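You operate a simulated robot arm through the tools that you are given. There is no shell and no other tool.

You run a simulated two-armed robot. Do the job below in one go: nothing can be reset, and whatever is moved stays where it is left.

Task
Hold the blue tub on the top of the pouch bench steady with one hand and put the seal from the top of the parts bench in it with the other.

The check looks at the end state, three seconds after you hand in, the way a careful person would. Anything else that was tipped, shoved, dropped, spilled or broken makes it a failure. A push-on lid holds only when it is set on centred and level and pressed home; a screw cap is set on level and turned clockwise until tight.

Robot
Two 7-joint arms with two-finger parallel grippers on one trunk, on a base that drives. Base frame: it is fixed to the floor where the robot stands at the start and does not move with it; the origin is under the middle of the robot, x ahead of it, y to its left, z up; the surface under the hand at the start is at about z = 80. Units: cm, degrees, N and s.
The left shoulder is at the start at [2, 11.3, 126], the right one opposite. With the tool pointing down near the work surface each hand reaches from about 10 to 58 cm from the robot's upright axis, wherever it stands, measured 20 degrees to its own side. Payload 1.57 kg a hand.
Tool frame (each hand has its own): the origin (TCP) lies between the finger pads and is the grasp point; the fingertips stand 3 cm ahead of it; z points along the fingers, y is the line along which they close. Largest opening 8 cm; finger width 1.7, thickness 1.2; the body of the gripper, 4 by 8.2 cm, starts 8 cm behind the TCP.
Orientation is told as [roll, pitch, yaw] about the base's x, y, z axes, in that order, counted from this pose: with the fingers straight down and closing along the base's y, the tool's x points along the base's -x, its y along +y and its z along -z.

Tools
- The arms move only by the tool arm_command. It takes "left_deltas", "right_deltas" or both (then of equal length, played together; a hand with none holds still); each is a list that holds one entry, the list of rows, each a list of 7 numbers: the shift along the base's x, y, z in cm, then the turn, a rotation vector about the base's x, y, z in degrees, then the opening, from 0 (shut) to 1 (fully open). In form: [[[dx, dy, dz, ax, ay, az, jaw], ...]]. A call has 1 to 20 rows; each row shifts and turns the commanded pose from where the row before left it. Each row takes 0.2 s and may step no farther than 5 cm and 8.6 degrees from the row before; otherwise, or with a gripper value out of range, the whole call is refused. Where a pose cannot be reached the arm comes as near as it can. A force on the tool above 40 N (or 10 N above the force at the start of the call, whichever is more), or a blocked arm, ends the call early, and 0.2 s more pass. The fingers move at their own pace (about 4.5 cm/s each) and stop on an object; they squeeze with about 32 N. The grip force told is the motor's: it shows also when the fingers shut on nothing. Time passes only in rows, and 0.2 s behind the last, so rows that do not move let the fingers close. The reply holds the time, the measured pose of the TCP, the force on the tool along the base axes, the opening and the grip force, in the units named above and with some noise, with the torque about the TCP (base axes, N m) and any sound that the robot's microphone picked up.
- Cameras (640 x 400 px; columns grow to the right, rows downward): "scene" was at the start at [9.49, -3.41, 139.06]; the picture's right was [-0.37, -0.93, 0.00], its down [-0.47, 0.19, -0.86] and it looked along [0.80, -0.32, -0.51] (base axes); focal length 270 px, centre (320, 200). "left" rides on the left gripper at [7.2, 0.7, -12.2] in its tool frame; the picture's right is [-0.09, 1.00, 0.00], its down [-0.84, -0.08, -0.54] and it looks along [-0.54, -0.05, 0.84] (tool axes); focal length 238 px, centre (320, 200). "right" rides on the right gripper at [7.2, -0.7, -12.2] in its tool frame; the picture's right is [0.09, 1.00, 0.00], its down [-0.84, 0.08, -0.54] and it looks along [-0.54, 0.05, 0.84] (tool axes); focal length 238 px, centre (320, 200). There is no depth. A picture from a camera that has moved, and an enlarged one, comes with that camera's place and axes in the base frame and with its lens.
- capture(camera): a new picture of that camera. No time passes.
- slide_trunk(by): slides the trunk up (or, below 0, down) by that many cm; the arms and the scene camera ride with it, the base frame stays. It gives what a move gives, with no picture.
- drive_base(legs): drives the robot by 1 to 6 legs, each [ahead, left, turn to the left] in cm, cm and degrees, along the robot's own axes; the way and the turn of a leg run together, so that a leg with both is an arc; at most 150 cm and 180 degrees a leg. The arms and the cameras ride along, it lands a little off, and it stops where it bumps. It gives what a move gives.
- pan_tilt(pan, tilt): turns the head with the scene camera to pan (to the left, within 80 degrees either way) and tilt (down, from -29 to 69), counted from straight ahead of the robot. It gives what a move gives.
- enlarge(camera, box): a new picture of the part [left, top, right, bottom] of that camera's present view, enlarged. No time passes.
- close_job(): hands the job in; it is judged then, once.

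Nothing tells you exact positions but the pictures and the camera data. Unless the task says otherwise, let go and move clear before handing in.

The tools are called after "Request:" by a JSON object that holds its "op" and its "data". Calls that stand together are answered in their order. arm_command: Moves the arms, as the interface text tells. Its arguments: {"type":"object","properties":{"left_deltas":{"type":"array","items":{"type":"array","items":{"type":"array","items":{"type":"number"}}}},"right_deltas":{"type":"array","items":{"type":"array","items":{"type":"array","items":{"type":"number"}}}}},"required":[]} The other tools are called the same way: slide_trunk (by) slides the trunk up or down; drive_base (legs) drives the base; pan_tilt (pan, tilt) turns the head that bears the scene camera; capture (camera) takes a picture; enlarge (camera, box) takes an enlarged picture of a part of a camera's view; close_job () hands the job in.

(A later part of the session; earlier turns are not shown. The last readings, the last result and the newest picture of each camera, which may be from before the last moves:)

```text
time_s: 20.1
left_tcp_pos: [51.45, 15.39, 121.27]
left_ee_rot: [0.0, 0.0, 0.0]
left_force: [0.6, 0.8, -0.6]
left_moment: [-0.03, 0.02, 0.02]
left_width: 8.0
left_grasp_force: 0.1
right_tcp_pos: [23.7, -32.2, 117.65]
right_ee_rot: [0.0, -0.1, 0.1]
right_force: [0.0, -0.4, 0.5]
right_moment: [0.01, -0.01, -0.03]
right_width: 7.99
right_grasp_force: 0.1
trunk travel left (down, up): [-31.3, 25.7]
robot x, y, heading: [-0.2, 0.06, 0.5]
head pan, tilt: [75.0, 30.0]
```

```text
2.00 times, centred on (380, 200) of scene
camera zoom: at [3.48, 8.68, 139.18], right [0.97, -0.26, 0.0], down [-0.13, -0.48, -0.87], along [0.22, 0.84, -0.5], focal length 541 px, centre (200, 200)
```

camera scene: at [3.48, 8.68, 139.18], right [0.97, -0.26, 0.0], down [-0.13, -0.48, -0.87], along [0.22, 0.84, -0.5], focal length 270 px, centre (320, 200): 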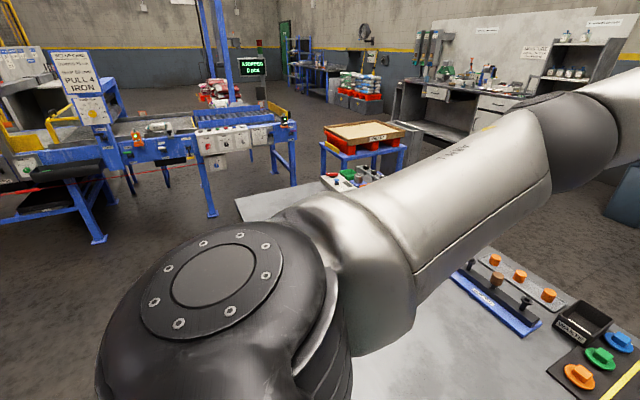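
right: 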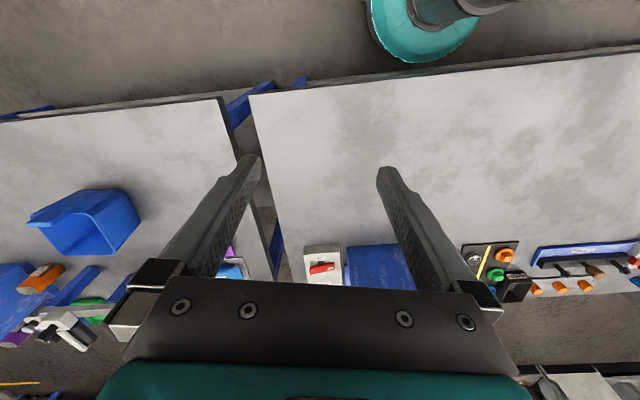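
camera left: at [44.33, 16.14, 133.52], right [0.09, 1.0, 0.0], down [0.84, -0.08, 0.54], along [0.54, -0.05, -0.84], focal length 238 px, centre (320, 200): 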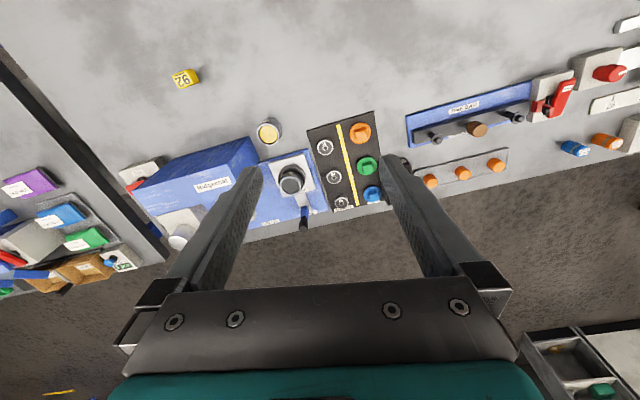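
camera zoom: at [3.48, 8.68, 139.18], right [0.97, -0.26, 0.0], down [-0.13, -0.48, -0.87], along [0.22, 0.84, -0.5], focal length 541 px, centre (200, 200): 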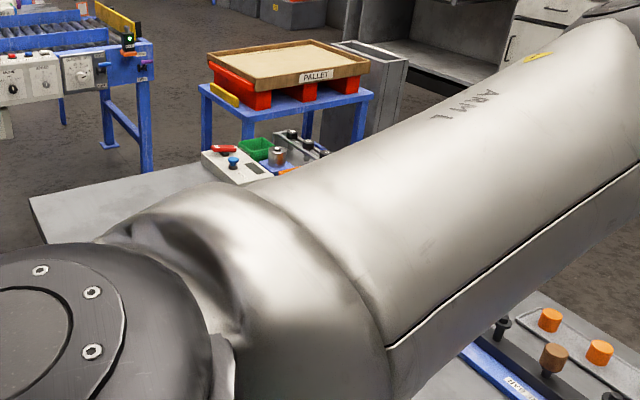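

I take the seal to be the yellow "92" piece at about (48, -10). I'll bring the left hand over it for a close look.

Request:
{"op": "arm_command", "data": {"left_deltas": [[[-0.6, -3.2, -1.9, 0, 0, 0, 1], [-0.6, -3.2, -1.9, 0, 0, 0, 1], [-0.6, -3.2, -1.9, 0, 0, 0, 1], [-0.6, -3.2, -1.9, 0, 0, 0, 1], [-0.6, -3.2, -1.9, 0, 0, 0, 1], [-0.6, -3.2, -1.9, 0, 0, 0, 1], [-0.6, -3.2, -1.9, 0, 0, 0, 1], [-0.6, -3.2, -1.9, 0, 0, 0, 1]]]}}

Request:
{"op": "capture", "data": {"camera": "left"}}

Request:
{"op": "pan_tilt", "data": {"pan": -12, "tilt": 50}}

Request:
{"op": "capture", "data": {"camera": "scene"}}

```text
time_s: 21.9
left_tcp_pos: [46.7, -10.3, 106.0]
left_ee_rot: [-0.1, -0.1, 0.1]
left_force: [0.6, 0.9, -0.8]
left_moment: [-0.02, -0.01, 0.0]
left_width: 8.0
left_grasp_force: 0.1
right_tcp_pos: [23.69, -32.22, 117.63]
right_ee_rot: [0.1, -0.1, 0.0]
right_force: [0.2, -0.9, 0.1]
right_moment: [0.01, 0.01, 0.01]
right_width: 8.02
right_grasp_force: 0.0
trunk travel left (down, up): [-31.3, 25.7]
robot x, y, heading: [0.01, -0.02, -0.0]
head pan, tilt: [75.0, 30.0]
```

```text
taken
camera left: at [39.54, -9.63, 118.23], right [0.09, 1.0, 0.0], down [0.84, -0.08, 0.54], along [0.54, -0.05, -0.84], focal length 238 px, centre (320, 200)
```

left: 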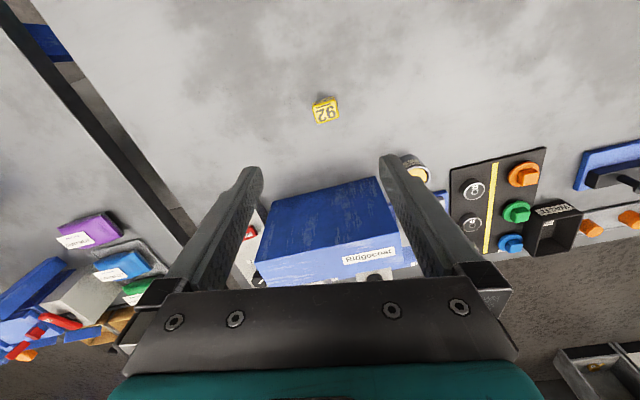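

```text
time_s: 23.5
left_tcp_pos: [46.59, -10.13, 106.1]
left_ee_rot: [0.0, 0.0, 0.0]
left_force: [-0.4, 0.4, 0.0]
left_moment: [-0.03, 0.03, 0.0]
left_width: 7.99
left_grasp_force: 0.1
right_tcp_pos: [23.66, -32.38, 117.62]
right_ee_rot: [0.0, 0.0, 0.0]
right_force: [0.0, -0.3, 1.0]
right_moment: [-0.01, 0.0, -0.01]
right_width: 7.98
right_grasp_force: 0.0
trunk travel left (down, up): [-31.3, 25.7]
robot x, y, heading: [0.01, -0.23, 0.1]
head pan, tilt: [-12.0, 50.0]
```

```text
taken
camera scene: at [8.66, -1.64, 136.23], right [-0.21, -0.98, 0.0], down [-0.75, 0.16, -0.64], along [0.63, -0.13, -0.77], focal length 270 px, centre (320, 200)
```

scene: 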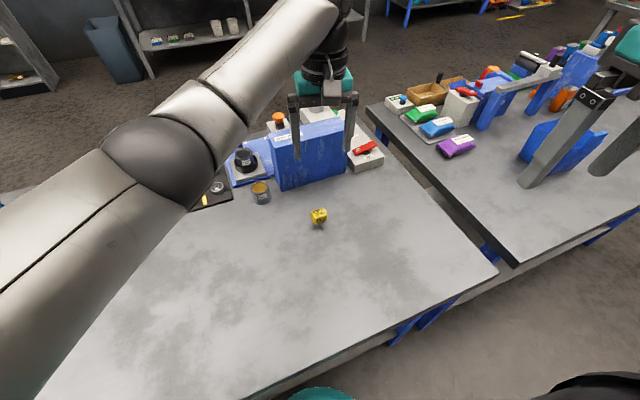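

Request:
{"op": "enlarge", "data": {"camera": "left", "box": [286, 85, 366, 135]}}

Request:
{"op": "enlarge", "data": {"camera": "scene", "box": [280, 190, 360, 240]}}

```text
8.00 times, centred on (326, 110) of left
camera zoom: at [39.56, -9.5, 118.26], right [0.09, 1.0, 0.0], down [0.84, -0.08, 0.54], along [0.54, -0.05, -0.84], focal length 1907 px, centre (272, 920)
```

zoom: 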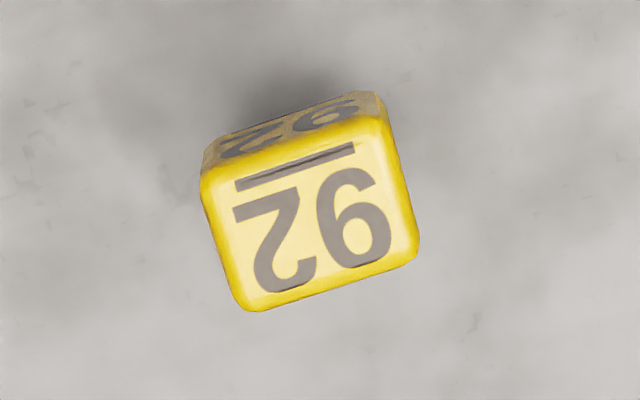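

```text
8.00 times, centred on (320, 215) of scene
camera zoom: at [8.66, -1.64, 136.23], right [-0.21, -0.98, 0.0], down [-0.75, 0.16, -0.64], along [0.63, -0.13, -0.77], focal length 2164 px, centre (320, 80)
```

zoom: 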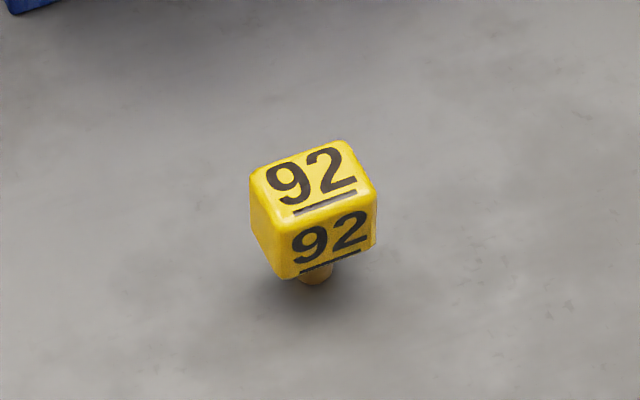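

The seal's top is at about (47.1, -9.5, 84.7), turned about 13° about z, on a short stem. I'll align the left hand over it (yaw +13°), lower to an intermediate height and check.

Request:
{"op": "arm_command", "data": {"left_deltas": [[[0.2, 0.4, -3, 0, 0, 6.5, 1], [0.2, 0.35, -3, 0, 0, 6.8, 1], [0, 0, -3, 0, 0, 0, 1], [0, 0, -3, 0, 0, 0, 1]]]}}

Request:
{"op": "capture", "data": {"camera": "left"}}

Request:
{"op": "enlarge", "data": {"camera": "scene", "box": [240, 140, 400, 240]}}

```text
time_s: 24.5
left_tcp_pos: [47.0, -9.4, 94.04]
left_ee_rot: [0.0, 0.1, 13.3]
left_force: [0.7, -0.7, 0.5]
left_moment: [0.0, -0.01, 0.02]
left_width: 8.02
left_grasp_force: 0.0
right_tcp_pos: [23.68, -32.31, 117.62]
right_ee_rot: [0.0, -0.1, 0.0]
right_force: [0.1, -0.3, 0.0]
right_moment: [-0.01, 0.04, 0.02]
right_width: 8.0
right_grasp_force: 0.1
trunk travel left (down, up): [-31.3, 25.7]
robot x, y, heading: [-0.09, -0.08, 0.1]
head pan, tilt: [-12.0, 50.0]
```

```text
taken
camera left: at [39.93, -10.44, 106.19], right [-0.14, 0.99, 0.0], down [0.83, 0.12, 0.54], along [0.54, 0.08, -0.84], focal length 238 px, centre (320, 200)
```

left: 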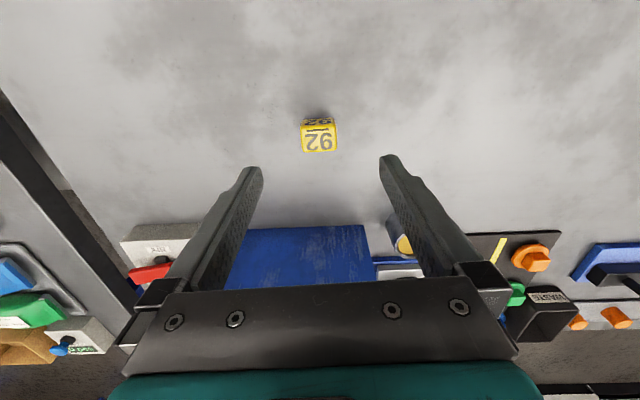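

```text
4.00 times, centred on (320, 190) of scene
camera zoom: at [8.67, -1.66, 136.23], right [-0.21, -0.98, 0.0], down [-0.75, 0.16, -0.64], along [0.63, -0.13, -0.77], focal length 1082 px, centre (320, 240)
```

zoom: 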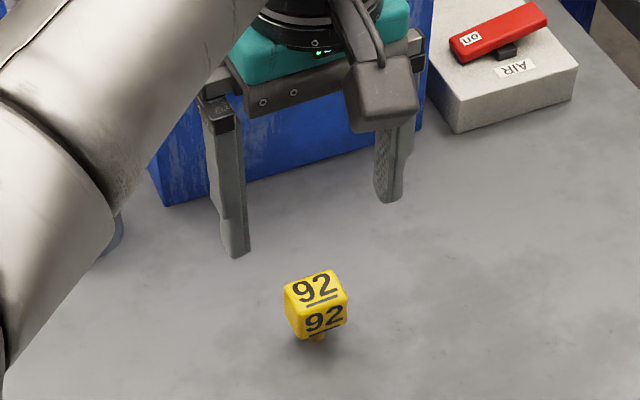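

Alignment looks right: the seal sits centred between the fingers. I'll lower to just above the bench and then close.

Request:
{"op": "arm_command", "data": {"left_deltas": [[[0.05, 0, -3, 0, 0, 0, 1], [0, 0, -3, 0, 0, 0, 1], [0, 0, -2.5, 0, 0, 0, 1], [0, 0, -1.2, 0, 0, 0, 1]]]}}

Request:
{"op": "capture", "data": {"camera": "left"}}

Request:
{"op": "enlarge", "data": {"camera": "scene", "box": [280, 180, 360, 230]}}

```text
time_s: 25.5
left_tcp_pos: [47.08, -9.32, 85.55]
left_ee_rot: [0.0, 0.0, 13.3]
left_force: [0.4, -0.3, 0.3]
left_moment: [0.02, -0.06, 0.0]
left_width: 8.01
left_grasp_force: 0.0
left hand out of reach, approached as far as the arm can: row 4
right_tcp_pos: [23.75, -32.34, 117.62]
right_ee_rot: [0.1, 0.1, 0.0]
right_force: [-0.8, -0.5, 0.0]
right_moment: [0.02, 0.0, -0.01]
right_width: 7.99
right_grasp_force: 0.1
trunk travel left (down, up): [-31.3, 25.7]
robot x, y, heading: [0.25, 0.33, 0.2]
head pan, tilt: [-12.0, 50.0]
```

```text
taken
camera left: at [39.96, -10.38, 97.72], right [-0.14, 0.99, 0.0], down [0.83, 0.12, 0.54], along [0.54, 0.08, -0.84], focal length 238 px, centre (320, 200)
```

left: 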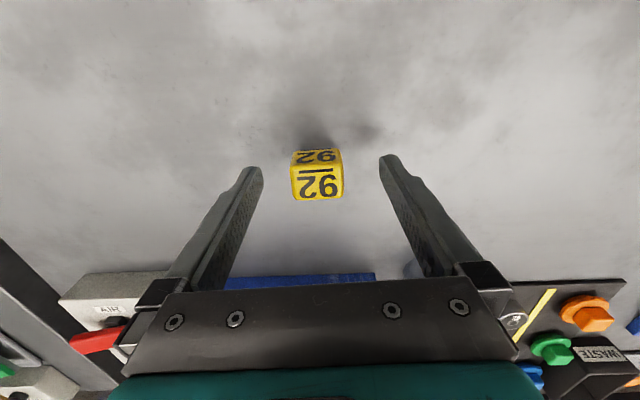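

```text
8.00 times, centred on (320, 205) of scene
camera zoom: at [8.66, -1.64, 136.23], right [-0.21, -0.98, 0.0], down [-0.75, 0.16, -0.64], along [0.63, -0.13, -0.77], focal length 2164 px, centre (320, 160)
```

zoom: 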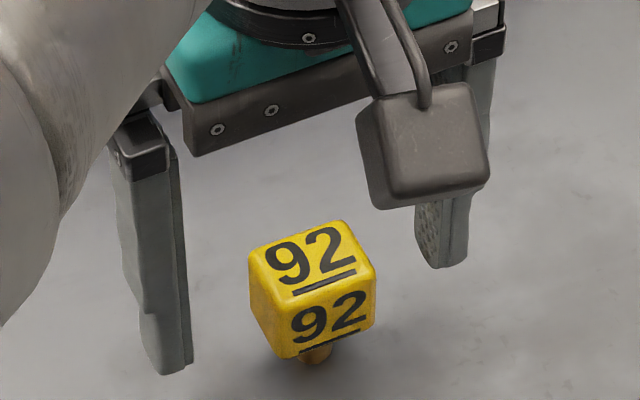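

The arm is at its lower reach limit at z 85.5, so I'll raise the hand, slide the trunk down, and then finish the descent.

Request:
{"op": "arm_command", "data": {"left_deltas": [[[0, 0, 3.5, 0, 0, 0, 1], [0, 0, 3.5, 0, 0, 0, 1], [0, 0, 1, 0, 0, 0, 1]]]}}

Request:
{"op": "slide_trunk", "data": {"by": -7}}

Request:
{"op": "capture", "data": {"camera": "left"}}

```text
time_s: 26.3
left_tcp_pos: [47.06, -9.42, 93.61]
left_ee_rot: [0.0, 0.0, 13.5]
left_force: [0.0, 0.2, 0.0]
left_moment: [-0.02, -0.01, 0.0]
left_width: 7.99
left_grasp_force: 0.1
right_tcp_pos: [23.66, -32.29, 117.59]
right_ee_rot: [0.0, 0.0, 0.0]
right_force: [-0.1, 0.0, -0.3]
right_moment: [0.03, 0.03, 0.01]
right_width: 8.01
right_grasp_force: 0.0
trunk travel left (down, up): [-31.3, 25.7]
robot x, y, heading: [0.11, -0.17, -0.2]
head pan, tilt: [-12.0, 50.0]
```

```text
time_s: 27.4
left_tcp_pos: [46.99, -9.29, 86.6]
left_ee_rot: [0.0, 0.0, 13.2]
left_force: [-0.1, 0.9, 1.5]
left_moment: [0.0, 0.01, 0.02]
left_width: 7.99
left_grasp_force: 0.1
right_tcp_pos: [23.77, -32.18, 110.66]
right_ee_rot: [0.0, 0.0, 0.1]
right_force: [-0.2, -0.5, -0.1]
right_moment: [-0.03, 0.0, -0.03]
right_width: 7.98
right_grasp_force: 0.0
trunk travel left (down, up): [-24.3, 32.7]
robot x, y, heading: [-0.06, 0.3, 0.2]
head pan, tilt: [-12.0, 50.0]
```

```text
taken
camera left: at [39.97, -10.41, 98.73], right [-0.14, 0.99, 0.0], down [0.83, 0.12, 0.54], along [0.54, 0.08, -0.84], focal length 238 px, centre (320, 200)
```

left: 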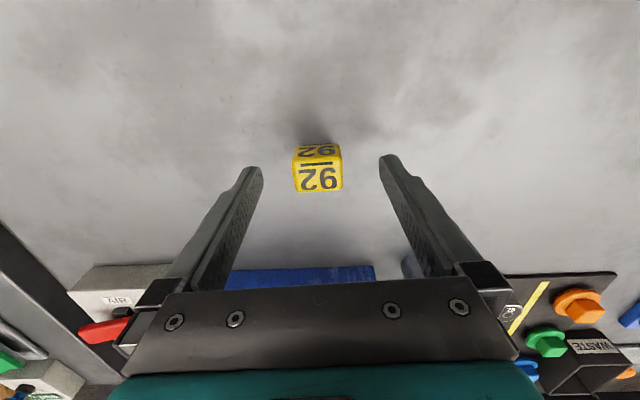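

Request:
{"op": "arm_command", "data": {"left_deltas": [[[0, 0, -1.2, 0, 0, 0, 1], [0, 0, -1.0, 0, 0, 0, 1], [0, 0, -0.5, 0, 0, 0, 1]]]}}

Request:
{"op": "capture", "data": {"camera": "left"}}

Request:
{"op": "enlarge", "data": {"camera": "scene", "box": [280, 160, 360, 210]}}

```text
time_s: 28.2
left_tcp_pos: [46.98, -9.32, 83.76]
left_ee_rot: [0.0, 0.0, 13.4]
left_force: [-0.8, -0.1, 0.4]
left_moment: [0.04, 0.01, -0.01]
left_width: 8.0
left_grasp_force: 0.1
right_tcp_pos: [23.8, -32.34, 110.55]
right_ee_rot: [0.0, 0.0, 0.1]
right_force: [0.6, -0.4, 0.6]
right_moment: [-0.01, 0.0, 0.01]
right_width: 7.97
right_grasp_force: 0.0
trunk travel left (down, up): [-24.3, 32.7]
robot x, y, heading: [0.03, 0.08, -0.1]
head pan, tilt: [-12.0, 50.0]
```

```text
taken
camera left: at [39.99, -10.42, 96.0], right [-0.14, 0.99, 0.0], down [0.83, 0.12, 0.54], along [0.54, 0.08, -0.84], focal length 238 px, centre (320, 200)
```

left: 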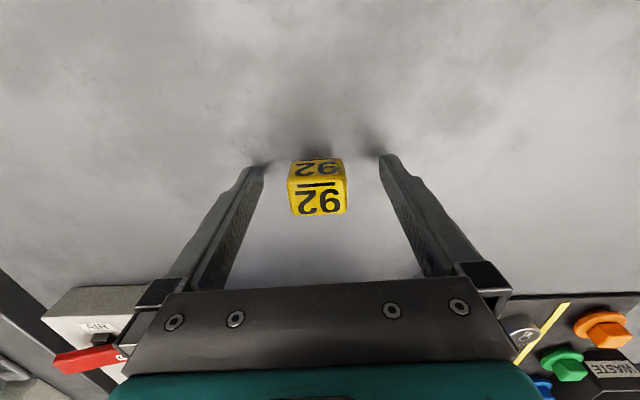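

```text
8.00 times, centred on (320, 185) of scene
camera zoom: at [8.66, -1.65, 129.23], right [-0.21, -0.98, 0.0], down [-0.75, 0.16, -0.64], along [0.63, -0.13, -0.77], focal length 2164 px, centre (320, 320)
```

zoom: 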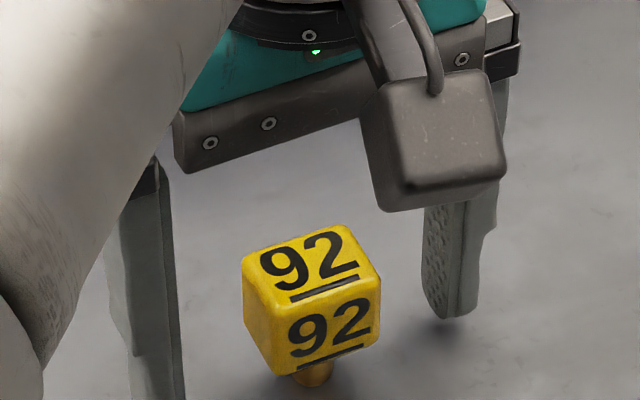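

The fingers straddle the seal just above the bench. Closing now.

Request:
{"op": "arm_command", "data": {"left_deltas": [[[0, 0, 0, 0, 0, 0, 0.5], [0, 0, 0, 0, 0, 0, 0.2], [0, 0, 0, 0, 0, 0, 0], [0, 0, 0, 0, 0, 0, 0], [0, 0, 0, 0, 0, 0, 0]]]}}

Request:
{"op": "capture", "data": {"camera": "left"}}

```text
time_s: 29.4
left_tcp_pos: [47.01, -9.42, 83.81]
left_ee_rot: [0.1, 0.1, 13.2]
left_force: [0.1, -0.2, -0.3]
left_moment: [-0.01, -0.01, 0.01]
left_width: 3.33
left_grasp_force: 32.2
right_tcp_pos: [23.72, -32.31, 110.62]
right_ee_rot: [0.0, 0.0, 0.0]
right_force: [0.3, 0.7, -0.5]
right_moment: [-0.01, -0.02, 0.01]
right_width: 8.02
right_grasp_force: 0.1
trunk travel left (down, up): [-24.3, 32.7]
robot x, y, heading: [-0.19, 0.23, 0.0]
head pan, tilt: [-12.0, 50.0]
```

```text
taken
camera left: at [40.0, -10.43, 96.02], right [-0.14, 0.99, 0.0], down [0.83, 0.12, 0.54], along [0.54, 0.08, -0.84], focal length 238 px, centre (320, 200)
```

left: 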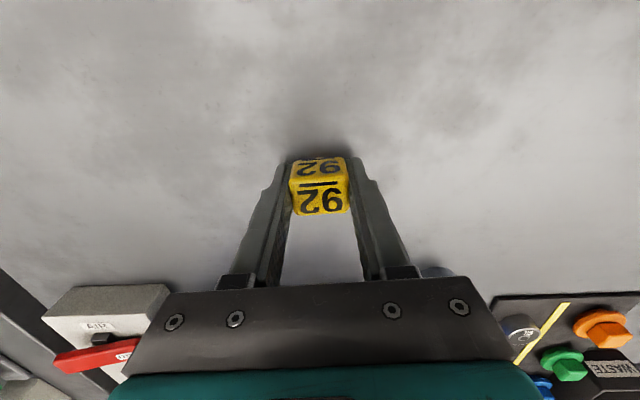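

The seal is gripped (3.3 cm, 32 N). I'll lift it and draw both hands in before driving to the pouch bench.

Request:
{"op": "arm_command", "data": {"left_deltas": [[[0, 0, 2, 0, 0, 0, 0], [0, 0, 4, 0, 0, 0, 0], [0, 0, 4, 0, 0, 0, 0], [-1, 0, 4, 0, 0, 0, 0], [-2, 1, 4, 0, 0, 0, 0], [-2, 1, 4, 0, 0, 0, 0], [-2, 1, 3, 0, 0, 0, 0], [-2, 1, 2, 0, 0, 0, 0], [-2, 1, 0, 0, 0, 0, 0]]]}}

Request:
{"op": "capture", "data": {"camera": "left"}}

Request:
{"op": "pan_tilt", "data": {"pan": -60, "tilt": 35}}

Request:
{"op": "capture", "data": {"camera": "scene"}}

Request:
{"op": "capture", "data": {"camera": "right"}}

```text
time_s: 31.4
left_tcp_pos: [35.99, -4.36, 110.7]
left_ee_rot: [0.0, 0.0, 13.3]
left_force: [0.2, 0.5, -0.7]
left_moment: [0.02, 0.0, -0.02]
left_width: 3.32
left_grasp_force: 32.0
right_tcp_pos: [23.73, -32.23, 110.6]
right_ee_rot: [0.0, 0.0, 0.0]
right_force: [0.9, -0.4, -0.9]
right_moment: [-0.01, 0.03, -0.02]
right_width: 8.01
right_grasp_force: 0.1
trunk travel left (down, up): [-24.3, 32.7]
robot x, y, heading: [-0.01, -0.2, 0.2]
head pan, tilt: [-12.0, 50.0]
```

```text
taken
camera left: at [28.89, -5.46, 122.92], right [-0.14, 0.99, 0.0], down [0.83, 0.12, 0.54], along [0.54, 0.08, -0.84], focal length 238 px, centre (320, 200)
```

left: 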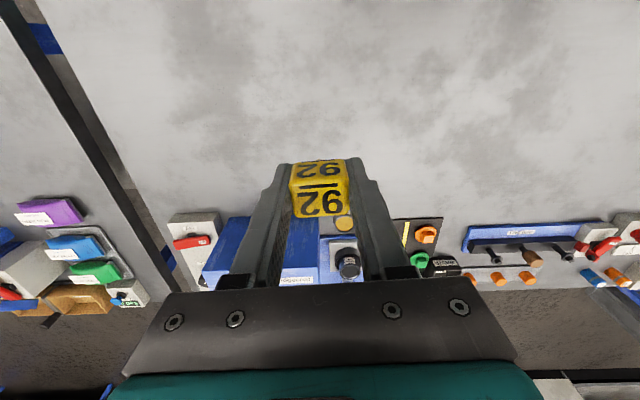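

```text
time_s: 32.6
left_tcp_pos: [36.17, -4.35, 110.62]
left_ee_rot: [0.0, -0.1, 13.4]
left_force: [0.2, -0.5, 0.1]
left_moment: [-0.03, 0.0, -0.02]
left_width: 3.32
left_grasp_force: 32.3
right_tcp_pos: [23.76, -32.31, 110.58]
right_ee_rot: [0.0, 0.0, 0.0]
right_force: [-0.1, -0.1, -0.4]
right_moment: [0.03, 0.01, -0.01]
right_width: 8.0
right_grasp_force: 0.0
trunk travel left (down, up): [-24.3, 32.7]
robot x, y, heading: [-0.25, 0.02, -0.2]
head pan, tilt: [-60.0, 35.0]
```

```text
taken
camera scene: at [5.54, -7.67, 131.4], right [-0.87, -0.5, 0.0], down [-0.29, 0.5, -0.82], along [0.41, -0.71, -0.57], focal length 270 px, centre (320, 200)
```

scene: 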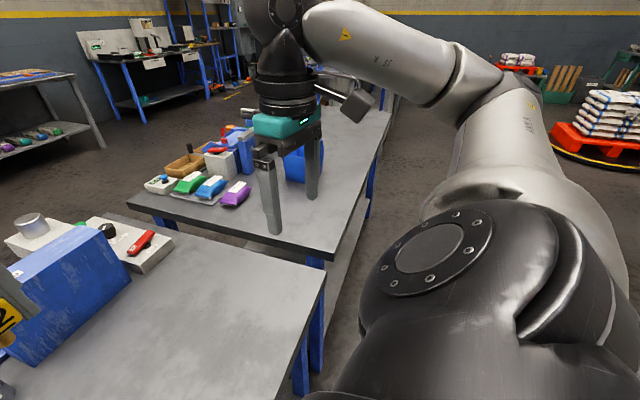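

```text
taken
camera right: at [16.6, -32.89, 122.77], right [-0.09, 1.0, 0.0], down [0.84, 0.08, 0.54], along [0.54, 0.05, -0.84], focal length 238 px, centre (320, 200)
```

right: 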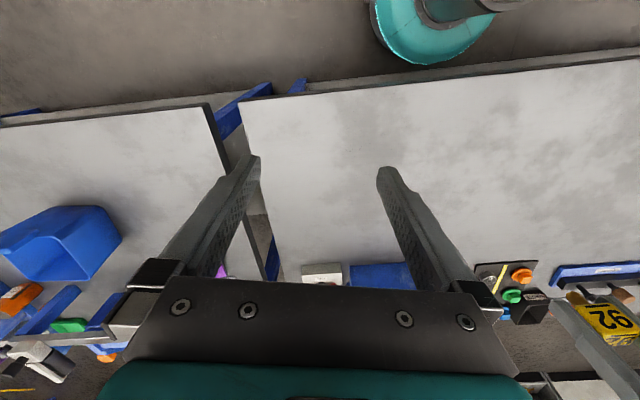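

The seal is held securely at z 110. The benches are turned about 10° relative to me with their front edge about 16.5 cm ahead, so I'll back off, turn 10° left and drive right along the benches toward the tub.

Request:
{"op": "drive_base", "data": {"legs": [[-25, 0, 0], [0, 0, 10], [0, -88, 0]]}}

Request:
{"op": "pan_tilt", "data": {"pan": 0, "tilt": 40}}

Request:
{"op": "capture", "data": {"camera": "scene"}}

Request:
{"op": "capture", "data": {"camera": "left"}}

Request:
{"op": "capture", "data": {"camera": "right"}}

```text
time_s: 39.3
left_tcp_pos: [26.52, -84.45, 110.77]
left_ee_rot: [0.0, 0.1, 23.3]
left_force: [0.5, -0.3, -0.4]
left_moment: [0.04, 0.03, -0.04]
left_width: 3.33
left_grasp_force: 32.4
right_tcp_pos: [19.35, -113.99, 110.57]
right_ee_rot: [0.0, 0.0, 9.9]
right_force: [-0.3, 0.1, -0.1]
right_moment: [0.02, -0.01, 0.0]
right_width: 7.98
right_grasp_force: 0.1
trunk travel left (down, up): [-24.3, 32.7]
robot x, y, heading: [-9.62, -86.05, 10.0]
head pan, tilt: [-60.0, 35.0]
```

```text
time_s: 40.6
left_tcp_pos: [26.61, -84.43, 110.78]
left_ee_rot: [0.0, 0.0, 23.2]
left_force: [0.5, 0.1, -0.6]
left_moment: [-0.01, -0.01, 0.0]
left_width: 3.32
left_grasp_force: 32.3
right_tcp_pos: [19.27, -114.02, 110.48]
right_ee_rot: [0.0, 0.0, 10.0]
right_force: [-0.2, 0.9, 0.2]
right_moment: [0.03, 0.01, -0.01]
right_width: 8.01
right_grasp_force: 0.1
trunk travel left (down, up): [-24.3, 32.7]
robot x, y, heading: [-9.68, -86.32, 9.8]
head pan, tilt: [0.0, 40.0]
```

```text
taken
camera scene: at [-0.21, -84.7, 130.65], right [0.17, -0.99, 0.0], down [-0.63, -0.11, -0.77], along [0.75, 0.13, -0.64], focal length 270 px, centre (320, 200)
```

scene: 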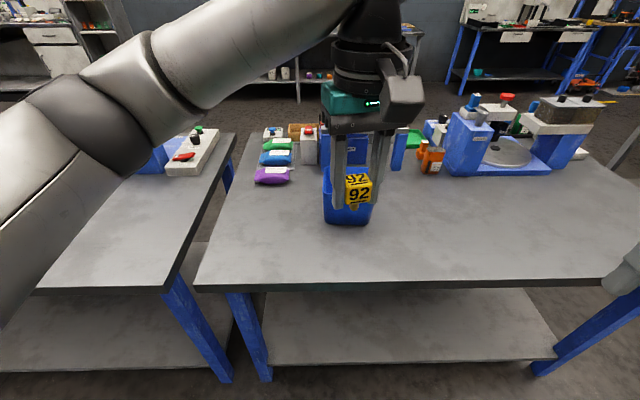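

```text
taken
camera left: at [19.75, -86.7, 122.91], right [-0.31, 0.95, 0.0], down [0.8, 0.26, 0.54], along [0.52, 0.17, -0.84], focal length 238 px, centre (320, 200)
```

left: 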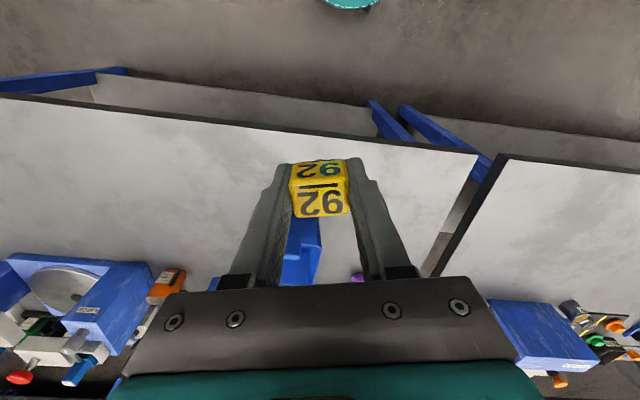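

```text
taken
camera right: at [12.34, -115.83, 122.77], right [-0.26, 0.96, 0.0], down [0.81, 0.22, 0.54], along [0.52, 0.14, -0.84], focal length 238 px, centre (320, 200)
```

right: 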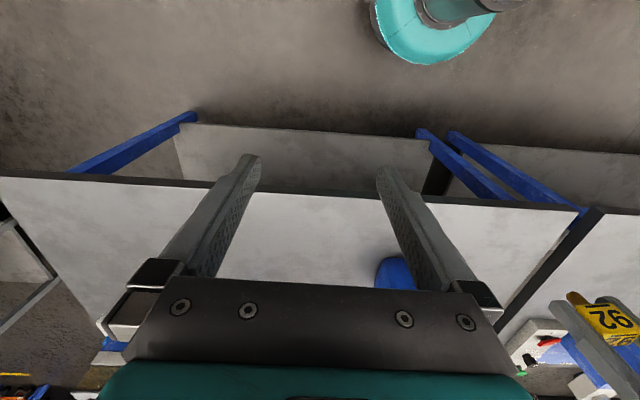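

I'm in front of the pouch bench; the tub is directly ahead but hidden by the left hand. I'll move the left hand aside to see the tub clearly.

Request:
{"op": "arm_command", "data": {"left_deltas": [[[-0.7, 4, 0, 0, 0, 0, 0], [-0.7, 4, 0, 0, 0, 0, 0], [-0.7, 4, 0, 0, 0, 0, 0], [-0.7, 4, 0, 0, 0, 0, 0], [-0.7, 4, 0, 0, 0, 0, 0]]]}}

Request:
{"op": "capture", "data": {"camera": "scene"}}

Request:
{"op": "enlarge", "data": {"camera": "scene", "box": [260, 120, 460, 245]}}

Request:
{"op": "capture", "data": {"camera": "left"}}

```text
time_s: 41.8
left_tcp_pos: [22.9, -64.27, 110.69]
left_ee_rot: [0.0, 0.0, 23.3]
left_force: [0.4, 0.4, 0.1]
left_moment: [-0.01, 0.05, 0.01]
left_width: 3.33
left_grasp_force: 32.0
right_tcp_pos: [19.24, -113.97, 110.67]
right_ee_rot: [0.1, 0.0, 10.0]
right_force: [-0.8, 0.4, 0.2]
right_moment: [0.01, 0.03, 0.01]
right_width: 8.01
right_grasp_force: 0.0
trunk travel left (down, up): [-24.3, 32.7]
robot x, y, heading: [-10.1, -86.32, 10.0]
head pan, tilt: [0.0, 40.0]
```

```text
taken
camera scene: at [-0.25, -84.63, 130.65], right [0.17, -0.98, 0.0], down [-0.63, -0.11, -0.77], along [0.75, 0.13, -0.64], focal length 270 px, centre (320, 200)
```

scene: 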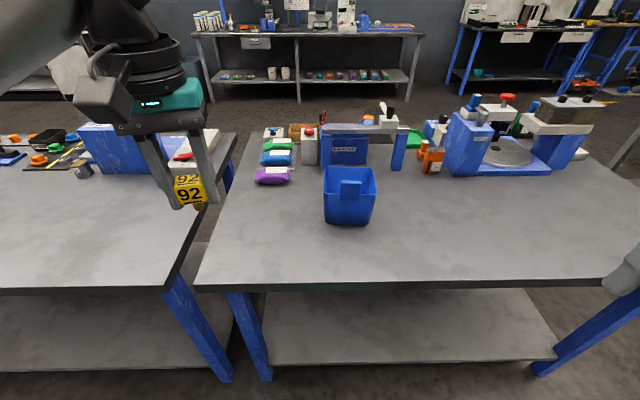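

```text
3.20 times, centred on (360, 182) of scene
camera zoom: at [-0.25, -84.63, 130.65], right [0.17, -0.98, 0.0], down [-0.63, -0.11, -0.77], along [0.75, 0.13, -0.64], focal length 865 px, centre (192, 256)
```

zoom: 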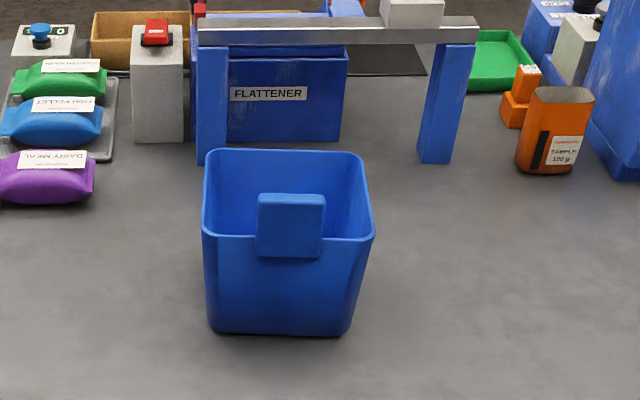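

```text
taken
camera left: at [16.18, -66.58, 122.84], right [-0.31, 0.95, 0.0], down [0.8, 0.26, 0.54], along [0.52, 0.17, -0.84], focal length 238 px, centre (320, 200)
```

left: 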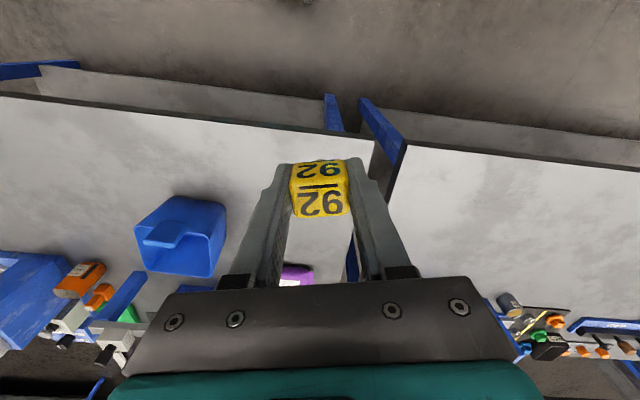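

Request:
{"op": "enlarge", "data": {"camera": "left", "box": [110, 175, 270, 275]}}

Request:
{"op": "enlarge", "data": {"camera": "scene", "box": [300, 150, 400, 212]}}

Request:
{"op": "enlarge", "data": {"camera": "right", "box": [340, 200, 500, 300]}}

```text
4.00 times, centred on (190, 225) of left
camera zoom: at [16.18, -66.58, 122.84], right [-0.31, 0.95, 0.0], down [0.8, 0.26, 0.54], along [0.52, 0.17, -0.84], focal length 953 px, centre (840, 100)
```

zoom: 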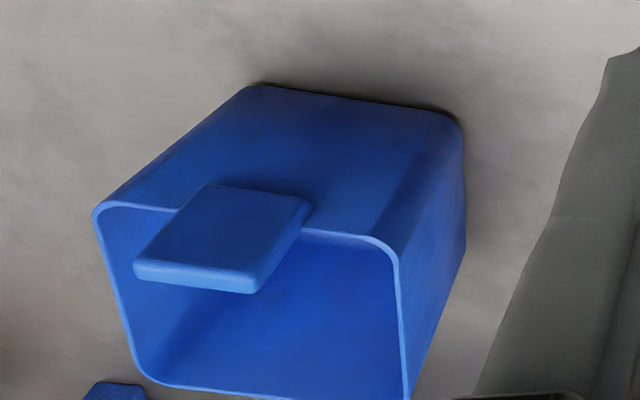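

```text
6.40 times, centred on (350, 181) of scene
camera zoom: at [-0.25, -84.63, 130.65], right [0.17, -0.98, 0.0], down [-0.63, -0.11, -0.77], along [0.75, 0.13, -0.64], focal length 1731 px, centre (128, 322)
```

zoom: 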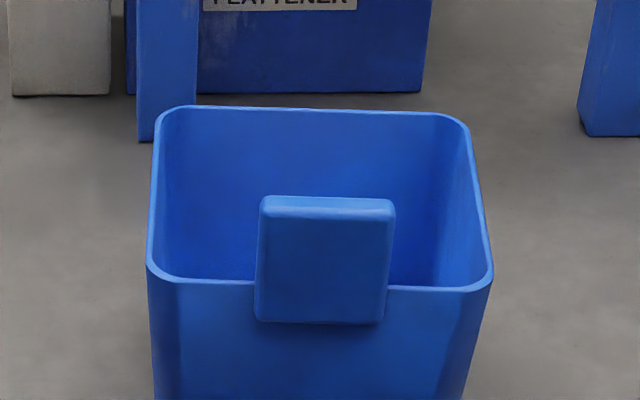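

```text
4.00 times, centred on (420, 250) of right
camera zoom: at [12.3, -115.77, 122.79], right [-0.26, 0.96, 0.0], down [0.81, 0.22, 0.54], along [0.52, 0.14, -0.84], focal length 953 px, centre (-80, 0)
```

zoom: 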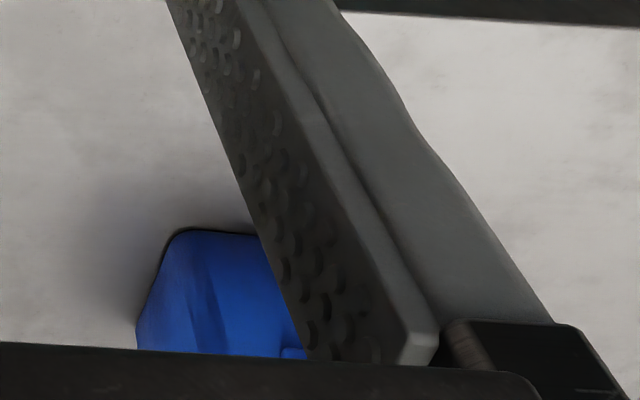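

The tub stands about 57 cm ahead of the camera with its rim at z≈90 and a grip tab on the near side reaching z≈94. I'll drive 7 cm right and 23 cm forward so both hands can reach it, then look again.

Request:
{"op": "drive_base", "data": {"legs": [[0, -7, 0], [23, 0, 0]]}}

Request:
{"op": "pan_tilt", "data": {"pan": 0, "tilt": 50}}

Request:
{"op": "capture", "data": {"camera": "scene"}}

Request:
{"op": "capture", "data": {"camera": "left"}}

Request:
{"op": "capture", "data": {"camera": "right"}}

```text
time_s: 44.2
left_tcp_pos: [46.98, -67.57, 110.67]
left_ee_rot: [0.1, 0.0, 23.1]
left_force: [-0.1, -0.1, -0.9]
left_moment: [-0.01, 0.03, 0.0]
left_width: 3.31
left_grasp_force: 31.6
right_tcp_pos: [43.08, -116.95, 110.61]
right_ee_rot: [0.0, 0.0, 9.7]
right_force: [1.2, -0.2, -0.6]
right_moment: [-0.01, 0.03, 0.01]
right_width: 8.02
right_grasp_force: 0.1
trunk travel left (down, up): [-24.3, 32.7]
robot x, y, heading: [14.46, -89.3, 9.6]
head pan, tilt: [0.0, 40.0]
```

```text
time_s: 44.9
left_tcp_pos: [46.92, -67.35, 110.71]
left_ee_rot: [0.0, 0.0, 23.1]
left_force: [-0.3, -0.9, -0.5]
left_moment: [-0.02, 0.02, -0.01]
left_width: 3.33
left_grasp_force: 32.2
right_tcp_pos: [42.95, -116.93, 110.46]
right_ee_rot: [0.0, 0.1, 9.8]
right_force: [-0.5, 0.2, 0.7]
right_moment: [0.01, 0.0, 0.01]
right_width: 7.97
right_grasp_force: 0.1
trunk travel left (down, up): [-24.3, 32.7]
robot x, y, heading: [14.5, -89.12, 9.9]
head pan, tilt: [0.0, 50.0]
```

```text
taken
camera scene: at [22.85, -87.77, 129.23], right [0.17, -0.99, 0.0], down [-0.75, -0.13, -0.64], along [0.63, 0.11, -0.77], focal length 270 px, centre (320, 200)
```

scene: 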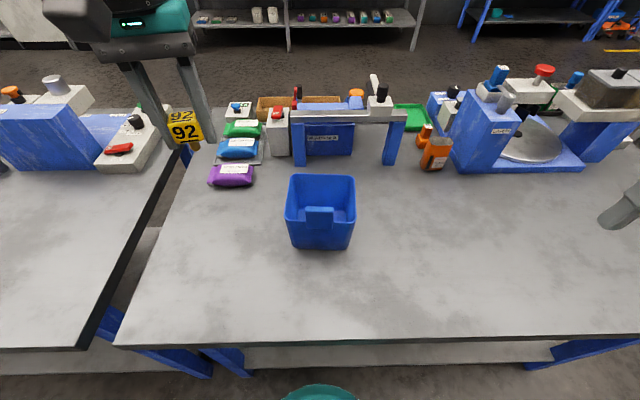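

```text
taken
camera left: at [40.14, -69.65, 122.84], right [-0.31, 0.95, 0.0], down [0.8, 0.26, 0.54], along [0.52, 0.17, -0.84], focal length 238 px, centre (320, 200)
```

left: 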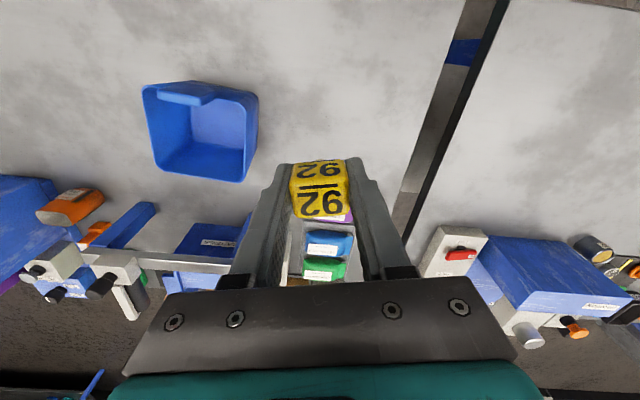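

```text
taken
camera right: at [36.12, -118.79, 122.77], right [-0.26, 0.97, 0.0], down [0.81, 0.22, 0.54], along [0.52, 0.14, -0.84], focal length 238 px, centre (320, 200)
```

right: 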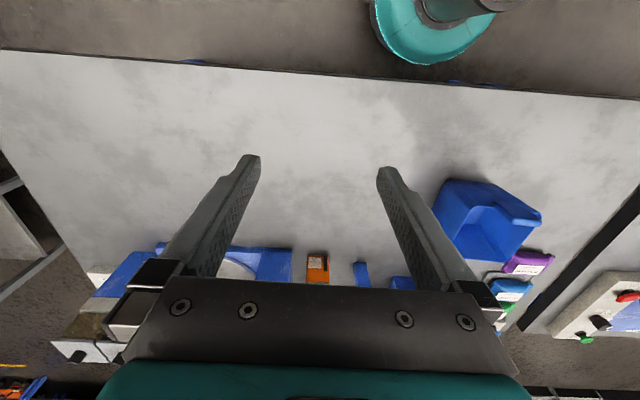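

Request:
{"op": "enlarge", "data": {"camera": "scene", "box": [270, 160, 370, 260]}}

Request:
{"op": "enlarge", "data": {"camera": "left", "box": [120, 70, 280, 190]}}

Request:
{"op": "enlarge", "data": {"camera": "right", "box": [420, 165, 580, 285]}}

```text
4.00 times, centred on (320, 210) of scene
camera zoom: at [22.85, -87.77, 129.23], right [0.17, -0.99, 0.0], down [-0.75, -0.13, -0.64], along [0.63, 0.11, -0.77], focal length 1082 px, centre (320, 160)
```

zoom: 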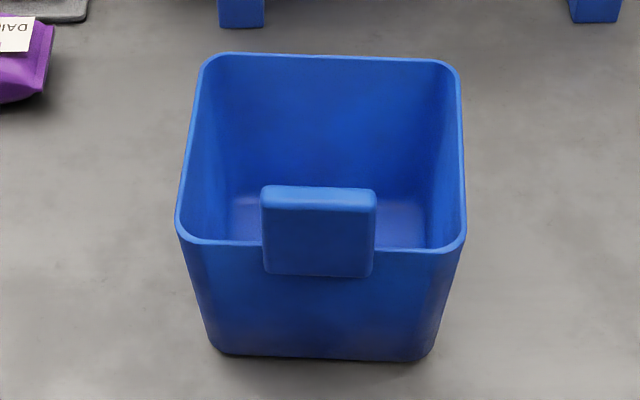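

```text
3.33 times, centred on (200, 130) of left
camera zoom: at [40.14, -69.65, 122.84], right [-0.31, 0.95, 0.0], down [0.8, 0.26, 0.54], along [0.52, 0.17, -0.84], focal length 794 px, centre (720, 433)
```

zoom: 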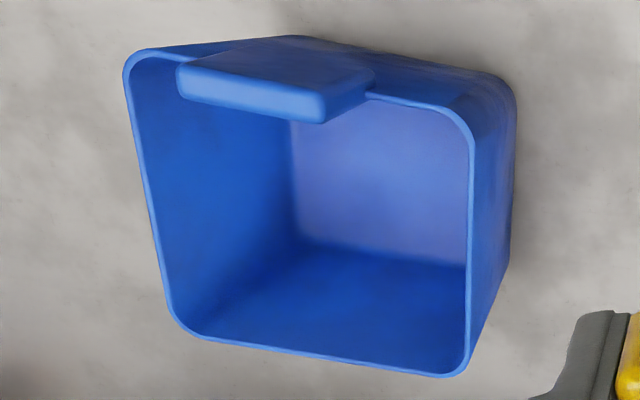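

```text
3.33 times, centred on (500, 225) of right
camera zoom: at [36.12, -118.79, 122.77], right [-0.26, 0.97, 0.0], down [0.81, 0.22, 0.54], along [0.52, 0.14, -0.84], focal length 794 px, centre (-280, 117)
```

zoom: 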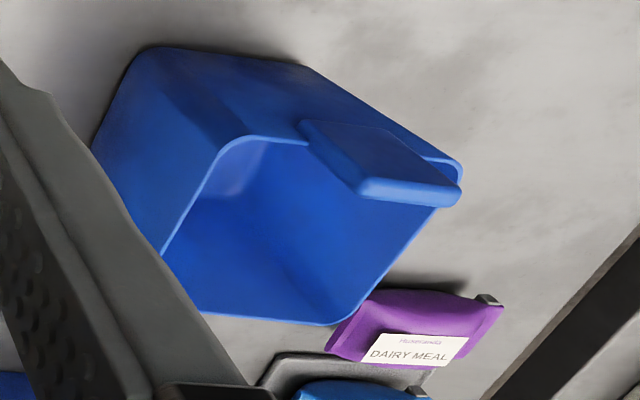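

The tub is clearly visible: centre about (56.2, -82.2), rim z≈90, grip tab centred near (50.0, -83.0) with its top at z≈94. I'll turn the right hand so it closes fore-aft and tilt it 45° to come at the tab from the right, keeping room for the left hand.

Request:
{"op": "arm_command", "data": {"right_deltas": [[[0, 0, 0, 0, 0, 7.9, 1], [0, 0, 0, 0, 0, 7.9, 1], [0, 0, 0, 0, 0, 7.9, 1], [0, 0, 0, 0, 0, 7.9, 1], [0, 0, 0, 0, 0, 7.9, 1], [0, 0, 0, 0, 0, 7.9, 1], [0, 0, 0, 0, 0, 7.9, 1], [0, 0, 0, 0, 0, 7.9, 1], [0, 0, 0, 0, 0, 7.9, 1], [0, 0, 0, 0, 0, 7.9, 1], [0, 0, 0, 0, 0, 7.9, 1], [0, 0, 0, 7.44, 0.915, 0, 1], [0, 0, 0, 7.44, 0.915, 0, 1], [0, 0, 0, 7.44, 0.915, 0, 1], [0, 0, 0, 7.44, 0.915, 0, 1], [0, 0, 0, 7.44, 0.915, 0, 1], [0, 0, 0, 7.44, 0.915, 0, 1]]]}}

Request:
{"op": "capture", "data": {"camera": "right"}}

Request:
{"op": "pan_tilt", "data": {"pan": -20, "tilt": 45}}

Request:
{"op": "capture", "data": {"camera": "scene"}}

```text
time_s: 48.5
left_tcp_pos: [46.88, -67.41, 110.73]
left_ee_rot: [0.0, 0.0, 23.1]
left_force: [-0.3, 0.4, -1.0]
left_moment: [-0.01, 0.01, 0.04]
left_width: 3.32
left_grasp_force: 31.8
right_tcp_pos: [37.55, -104.49, 111.5]
right_ee_rot: [23.4, -41.4, 63.6]
right_force: [0.1, -0.1, 1.0]
right_moment: [0.0, 0.03, 0.01]
right_width: 8.01
right_grasp_force: 0.1
right hand out of reach, approached as far as the arm can: row 5, 6, 7, 8, 9, 10, 11, 12, 13, 14, 15, 16, 17
trunk travel left (down, up): [-24.3, 32.7]
robot x, y, heading: [13.68, -89.3, 9.7]
head pan, tilt: [0.0, 50.0]
```

```text
taken
camera right: at [36.94, -118.14, 114.98], right [-0.97, 0.11, 0.23], down [0.25, 0.18, 0.95], along [0.06, 0.98, -0.21], focal length 238 px, centre (320, 200)
```

right: 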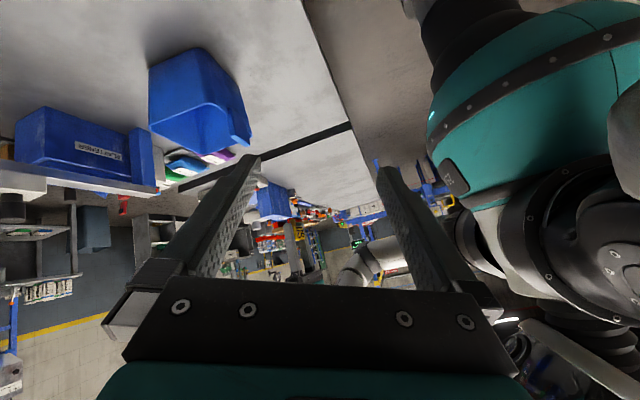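

```text
time_s: 49.3
left_tcp_pos: [46.9, -67.41, 110.7]
left_ee_rot: [0.0, -0.1, 23.0]
left_force: [-0.5, 0.6, -0.5]
left_moment: [0.01, 0.0, 0.02]
left_width: 3.33
left_grasp_force: 32.0
right_tcp_pos: [37.62, -104.49, 111.6]
right_ee_rot: [23.2, -41.5, 63.6]
right_force: [0.7, 0.4, -0.6]
right_moment: [-0.02, -0.03, -0.03]
right_width: 8.0
right_grasp_force: 0.0
trunk travel left (down, up): [-24.3, 32.7]
robot x, y, heading: [14.39, -88.94, 9.8]
head pan, tilt: [-20.0, 45.0]
```

```text
taken
camera scene: at [23.27, -90.51, 129.92], right [-0.18, -0.98, 0.0], down [-0.7, 0.12, -0.71], along [0.7, -0.12, -0.71], focal length 270 px, centre (320, 200)
```

scene: 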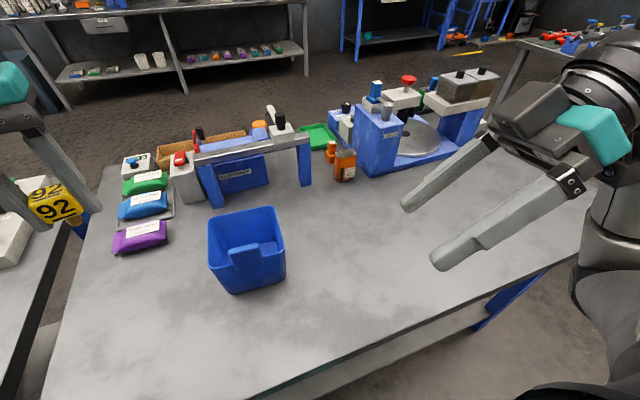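

The upright turn hit a joint limit, but after tilting the right hand ended near the wanted pose (fingers pointing left-down at 45°, closing nearly fore-aft). I'll move it toward a spot above the tab and check orientation there.

Request:
{"op": "arm_command", "data": {"right_deltas": [[[2.0, 3.0, 0, 0, 0, 0, 1], [2.0, 3.0, 0, 0, 0, 0, 1], [2.0, 3.0, 0, 0, 0, 0, 1], [2.0, 3.0, -1, 0, 0, 0, 1], [2.0, 3.0, -1, 0, 0, 0, 1], [2.0, 2.0, -1, 0, 0, 0, 1]]]}}

Request:
{"op": "pan_tilt", "data": {"pan": -10, "tilt": 45}}

Request:
{"op": "capture", "data": {"camera": "scene"}}

Request:
{"op": "capture", "data": {"camera": "right"}}

```text
time_s: 50.7
left_tcp_pos: [46.91, -67.56, 110.72]
left_ee_rot: [0.0, 0.0, 23.0]
left_force: [-1.1, -0.7, 0.7]
left_moment: [0.05, 0.03, -0.03]
left_width: 3.31
left_grasp_force: 31.9
right_tcp_pos: [47.4, -89.54, 109.72]
right_ee_rot: [23.2, -41.3, 63.6]
right_force: [0.4, 0.0, -0.2]
right_moment: [-0.01, -0.01, 0.01]
right_width: 8.0
right_grasp_force: 0.0
right hand out of reach, approached as far as the arm can: row 6
trunk travel left (down, up): [-24.3, 32.7]
robot x, y, heading: [14.24, -88.92, 9.9]
head pan, tilt: [-20.0, 45.0]
```

```text
time_s: 51.4
left_tcp_pos: [46.95, -67.51, 110.58]
left_ee_rot: [0.0, 0.0, 23.1]
left_force: [-1.0, 0.8, -0.8]
left_moment: [0.0, 0.03, 0.01]
left_width: 3.32
left_grasp_force: 31.4
right_tcp_pos: [47.45, -89.39, 109.58]
right_ee_rot: [23.2, -41.2, 63.5]
right_force: [0.6, -0.8, -0.1]
right_moment: [-0.01, 0.0, -0.01]
right_width: 8.0
right_grasp_force: 0.1
trunk travel left (down, up): [-24.3, 32.7]
robot x, y, heading: [13.72, -89.63, 9.6]
head pan, tilt: [-10.0, 45.0]
```

```text
taken
camera scene: at [23.39, -89.12, 129.92], right [0.0, -1.0, 0.0], down [-0.71, 0.0, -0.71], along [0.71, 0.0, -0.71], focal length 270 px, centre (320, 200)
```

scene: 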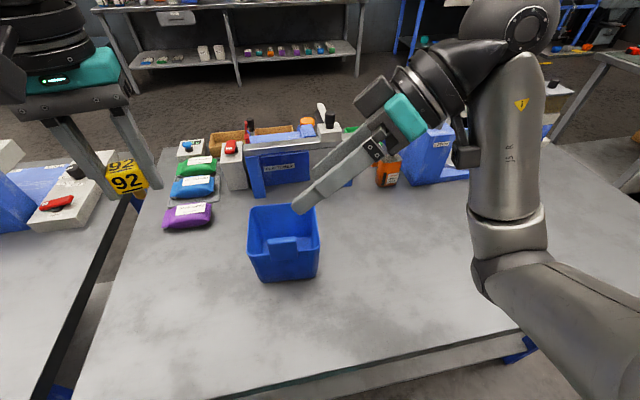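

```text
taken
camera right: at [46.77, -103.11, 113.1], right [-0.97, 0.11, 0.23], down [0.25, 0.19, 0.95], along [0.06, 0.98, -0.21], focal length 238 px, centre (320, 200)
```

right: 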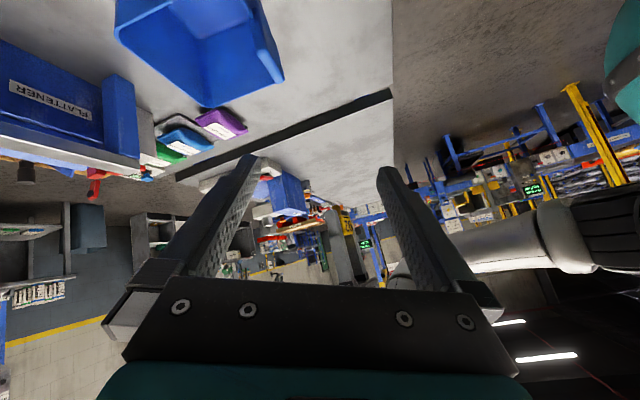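

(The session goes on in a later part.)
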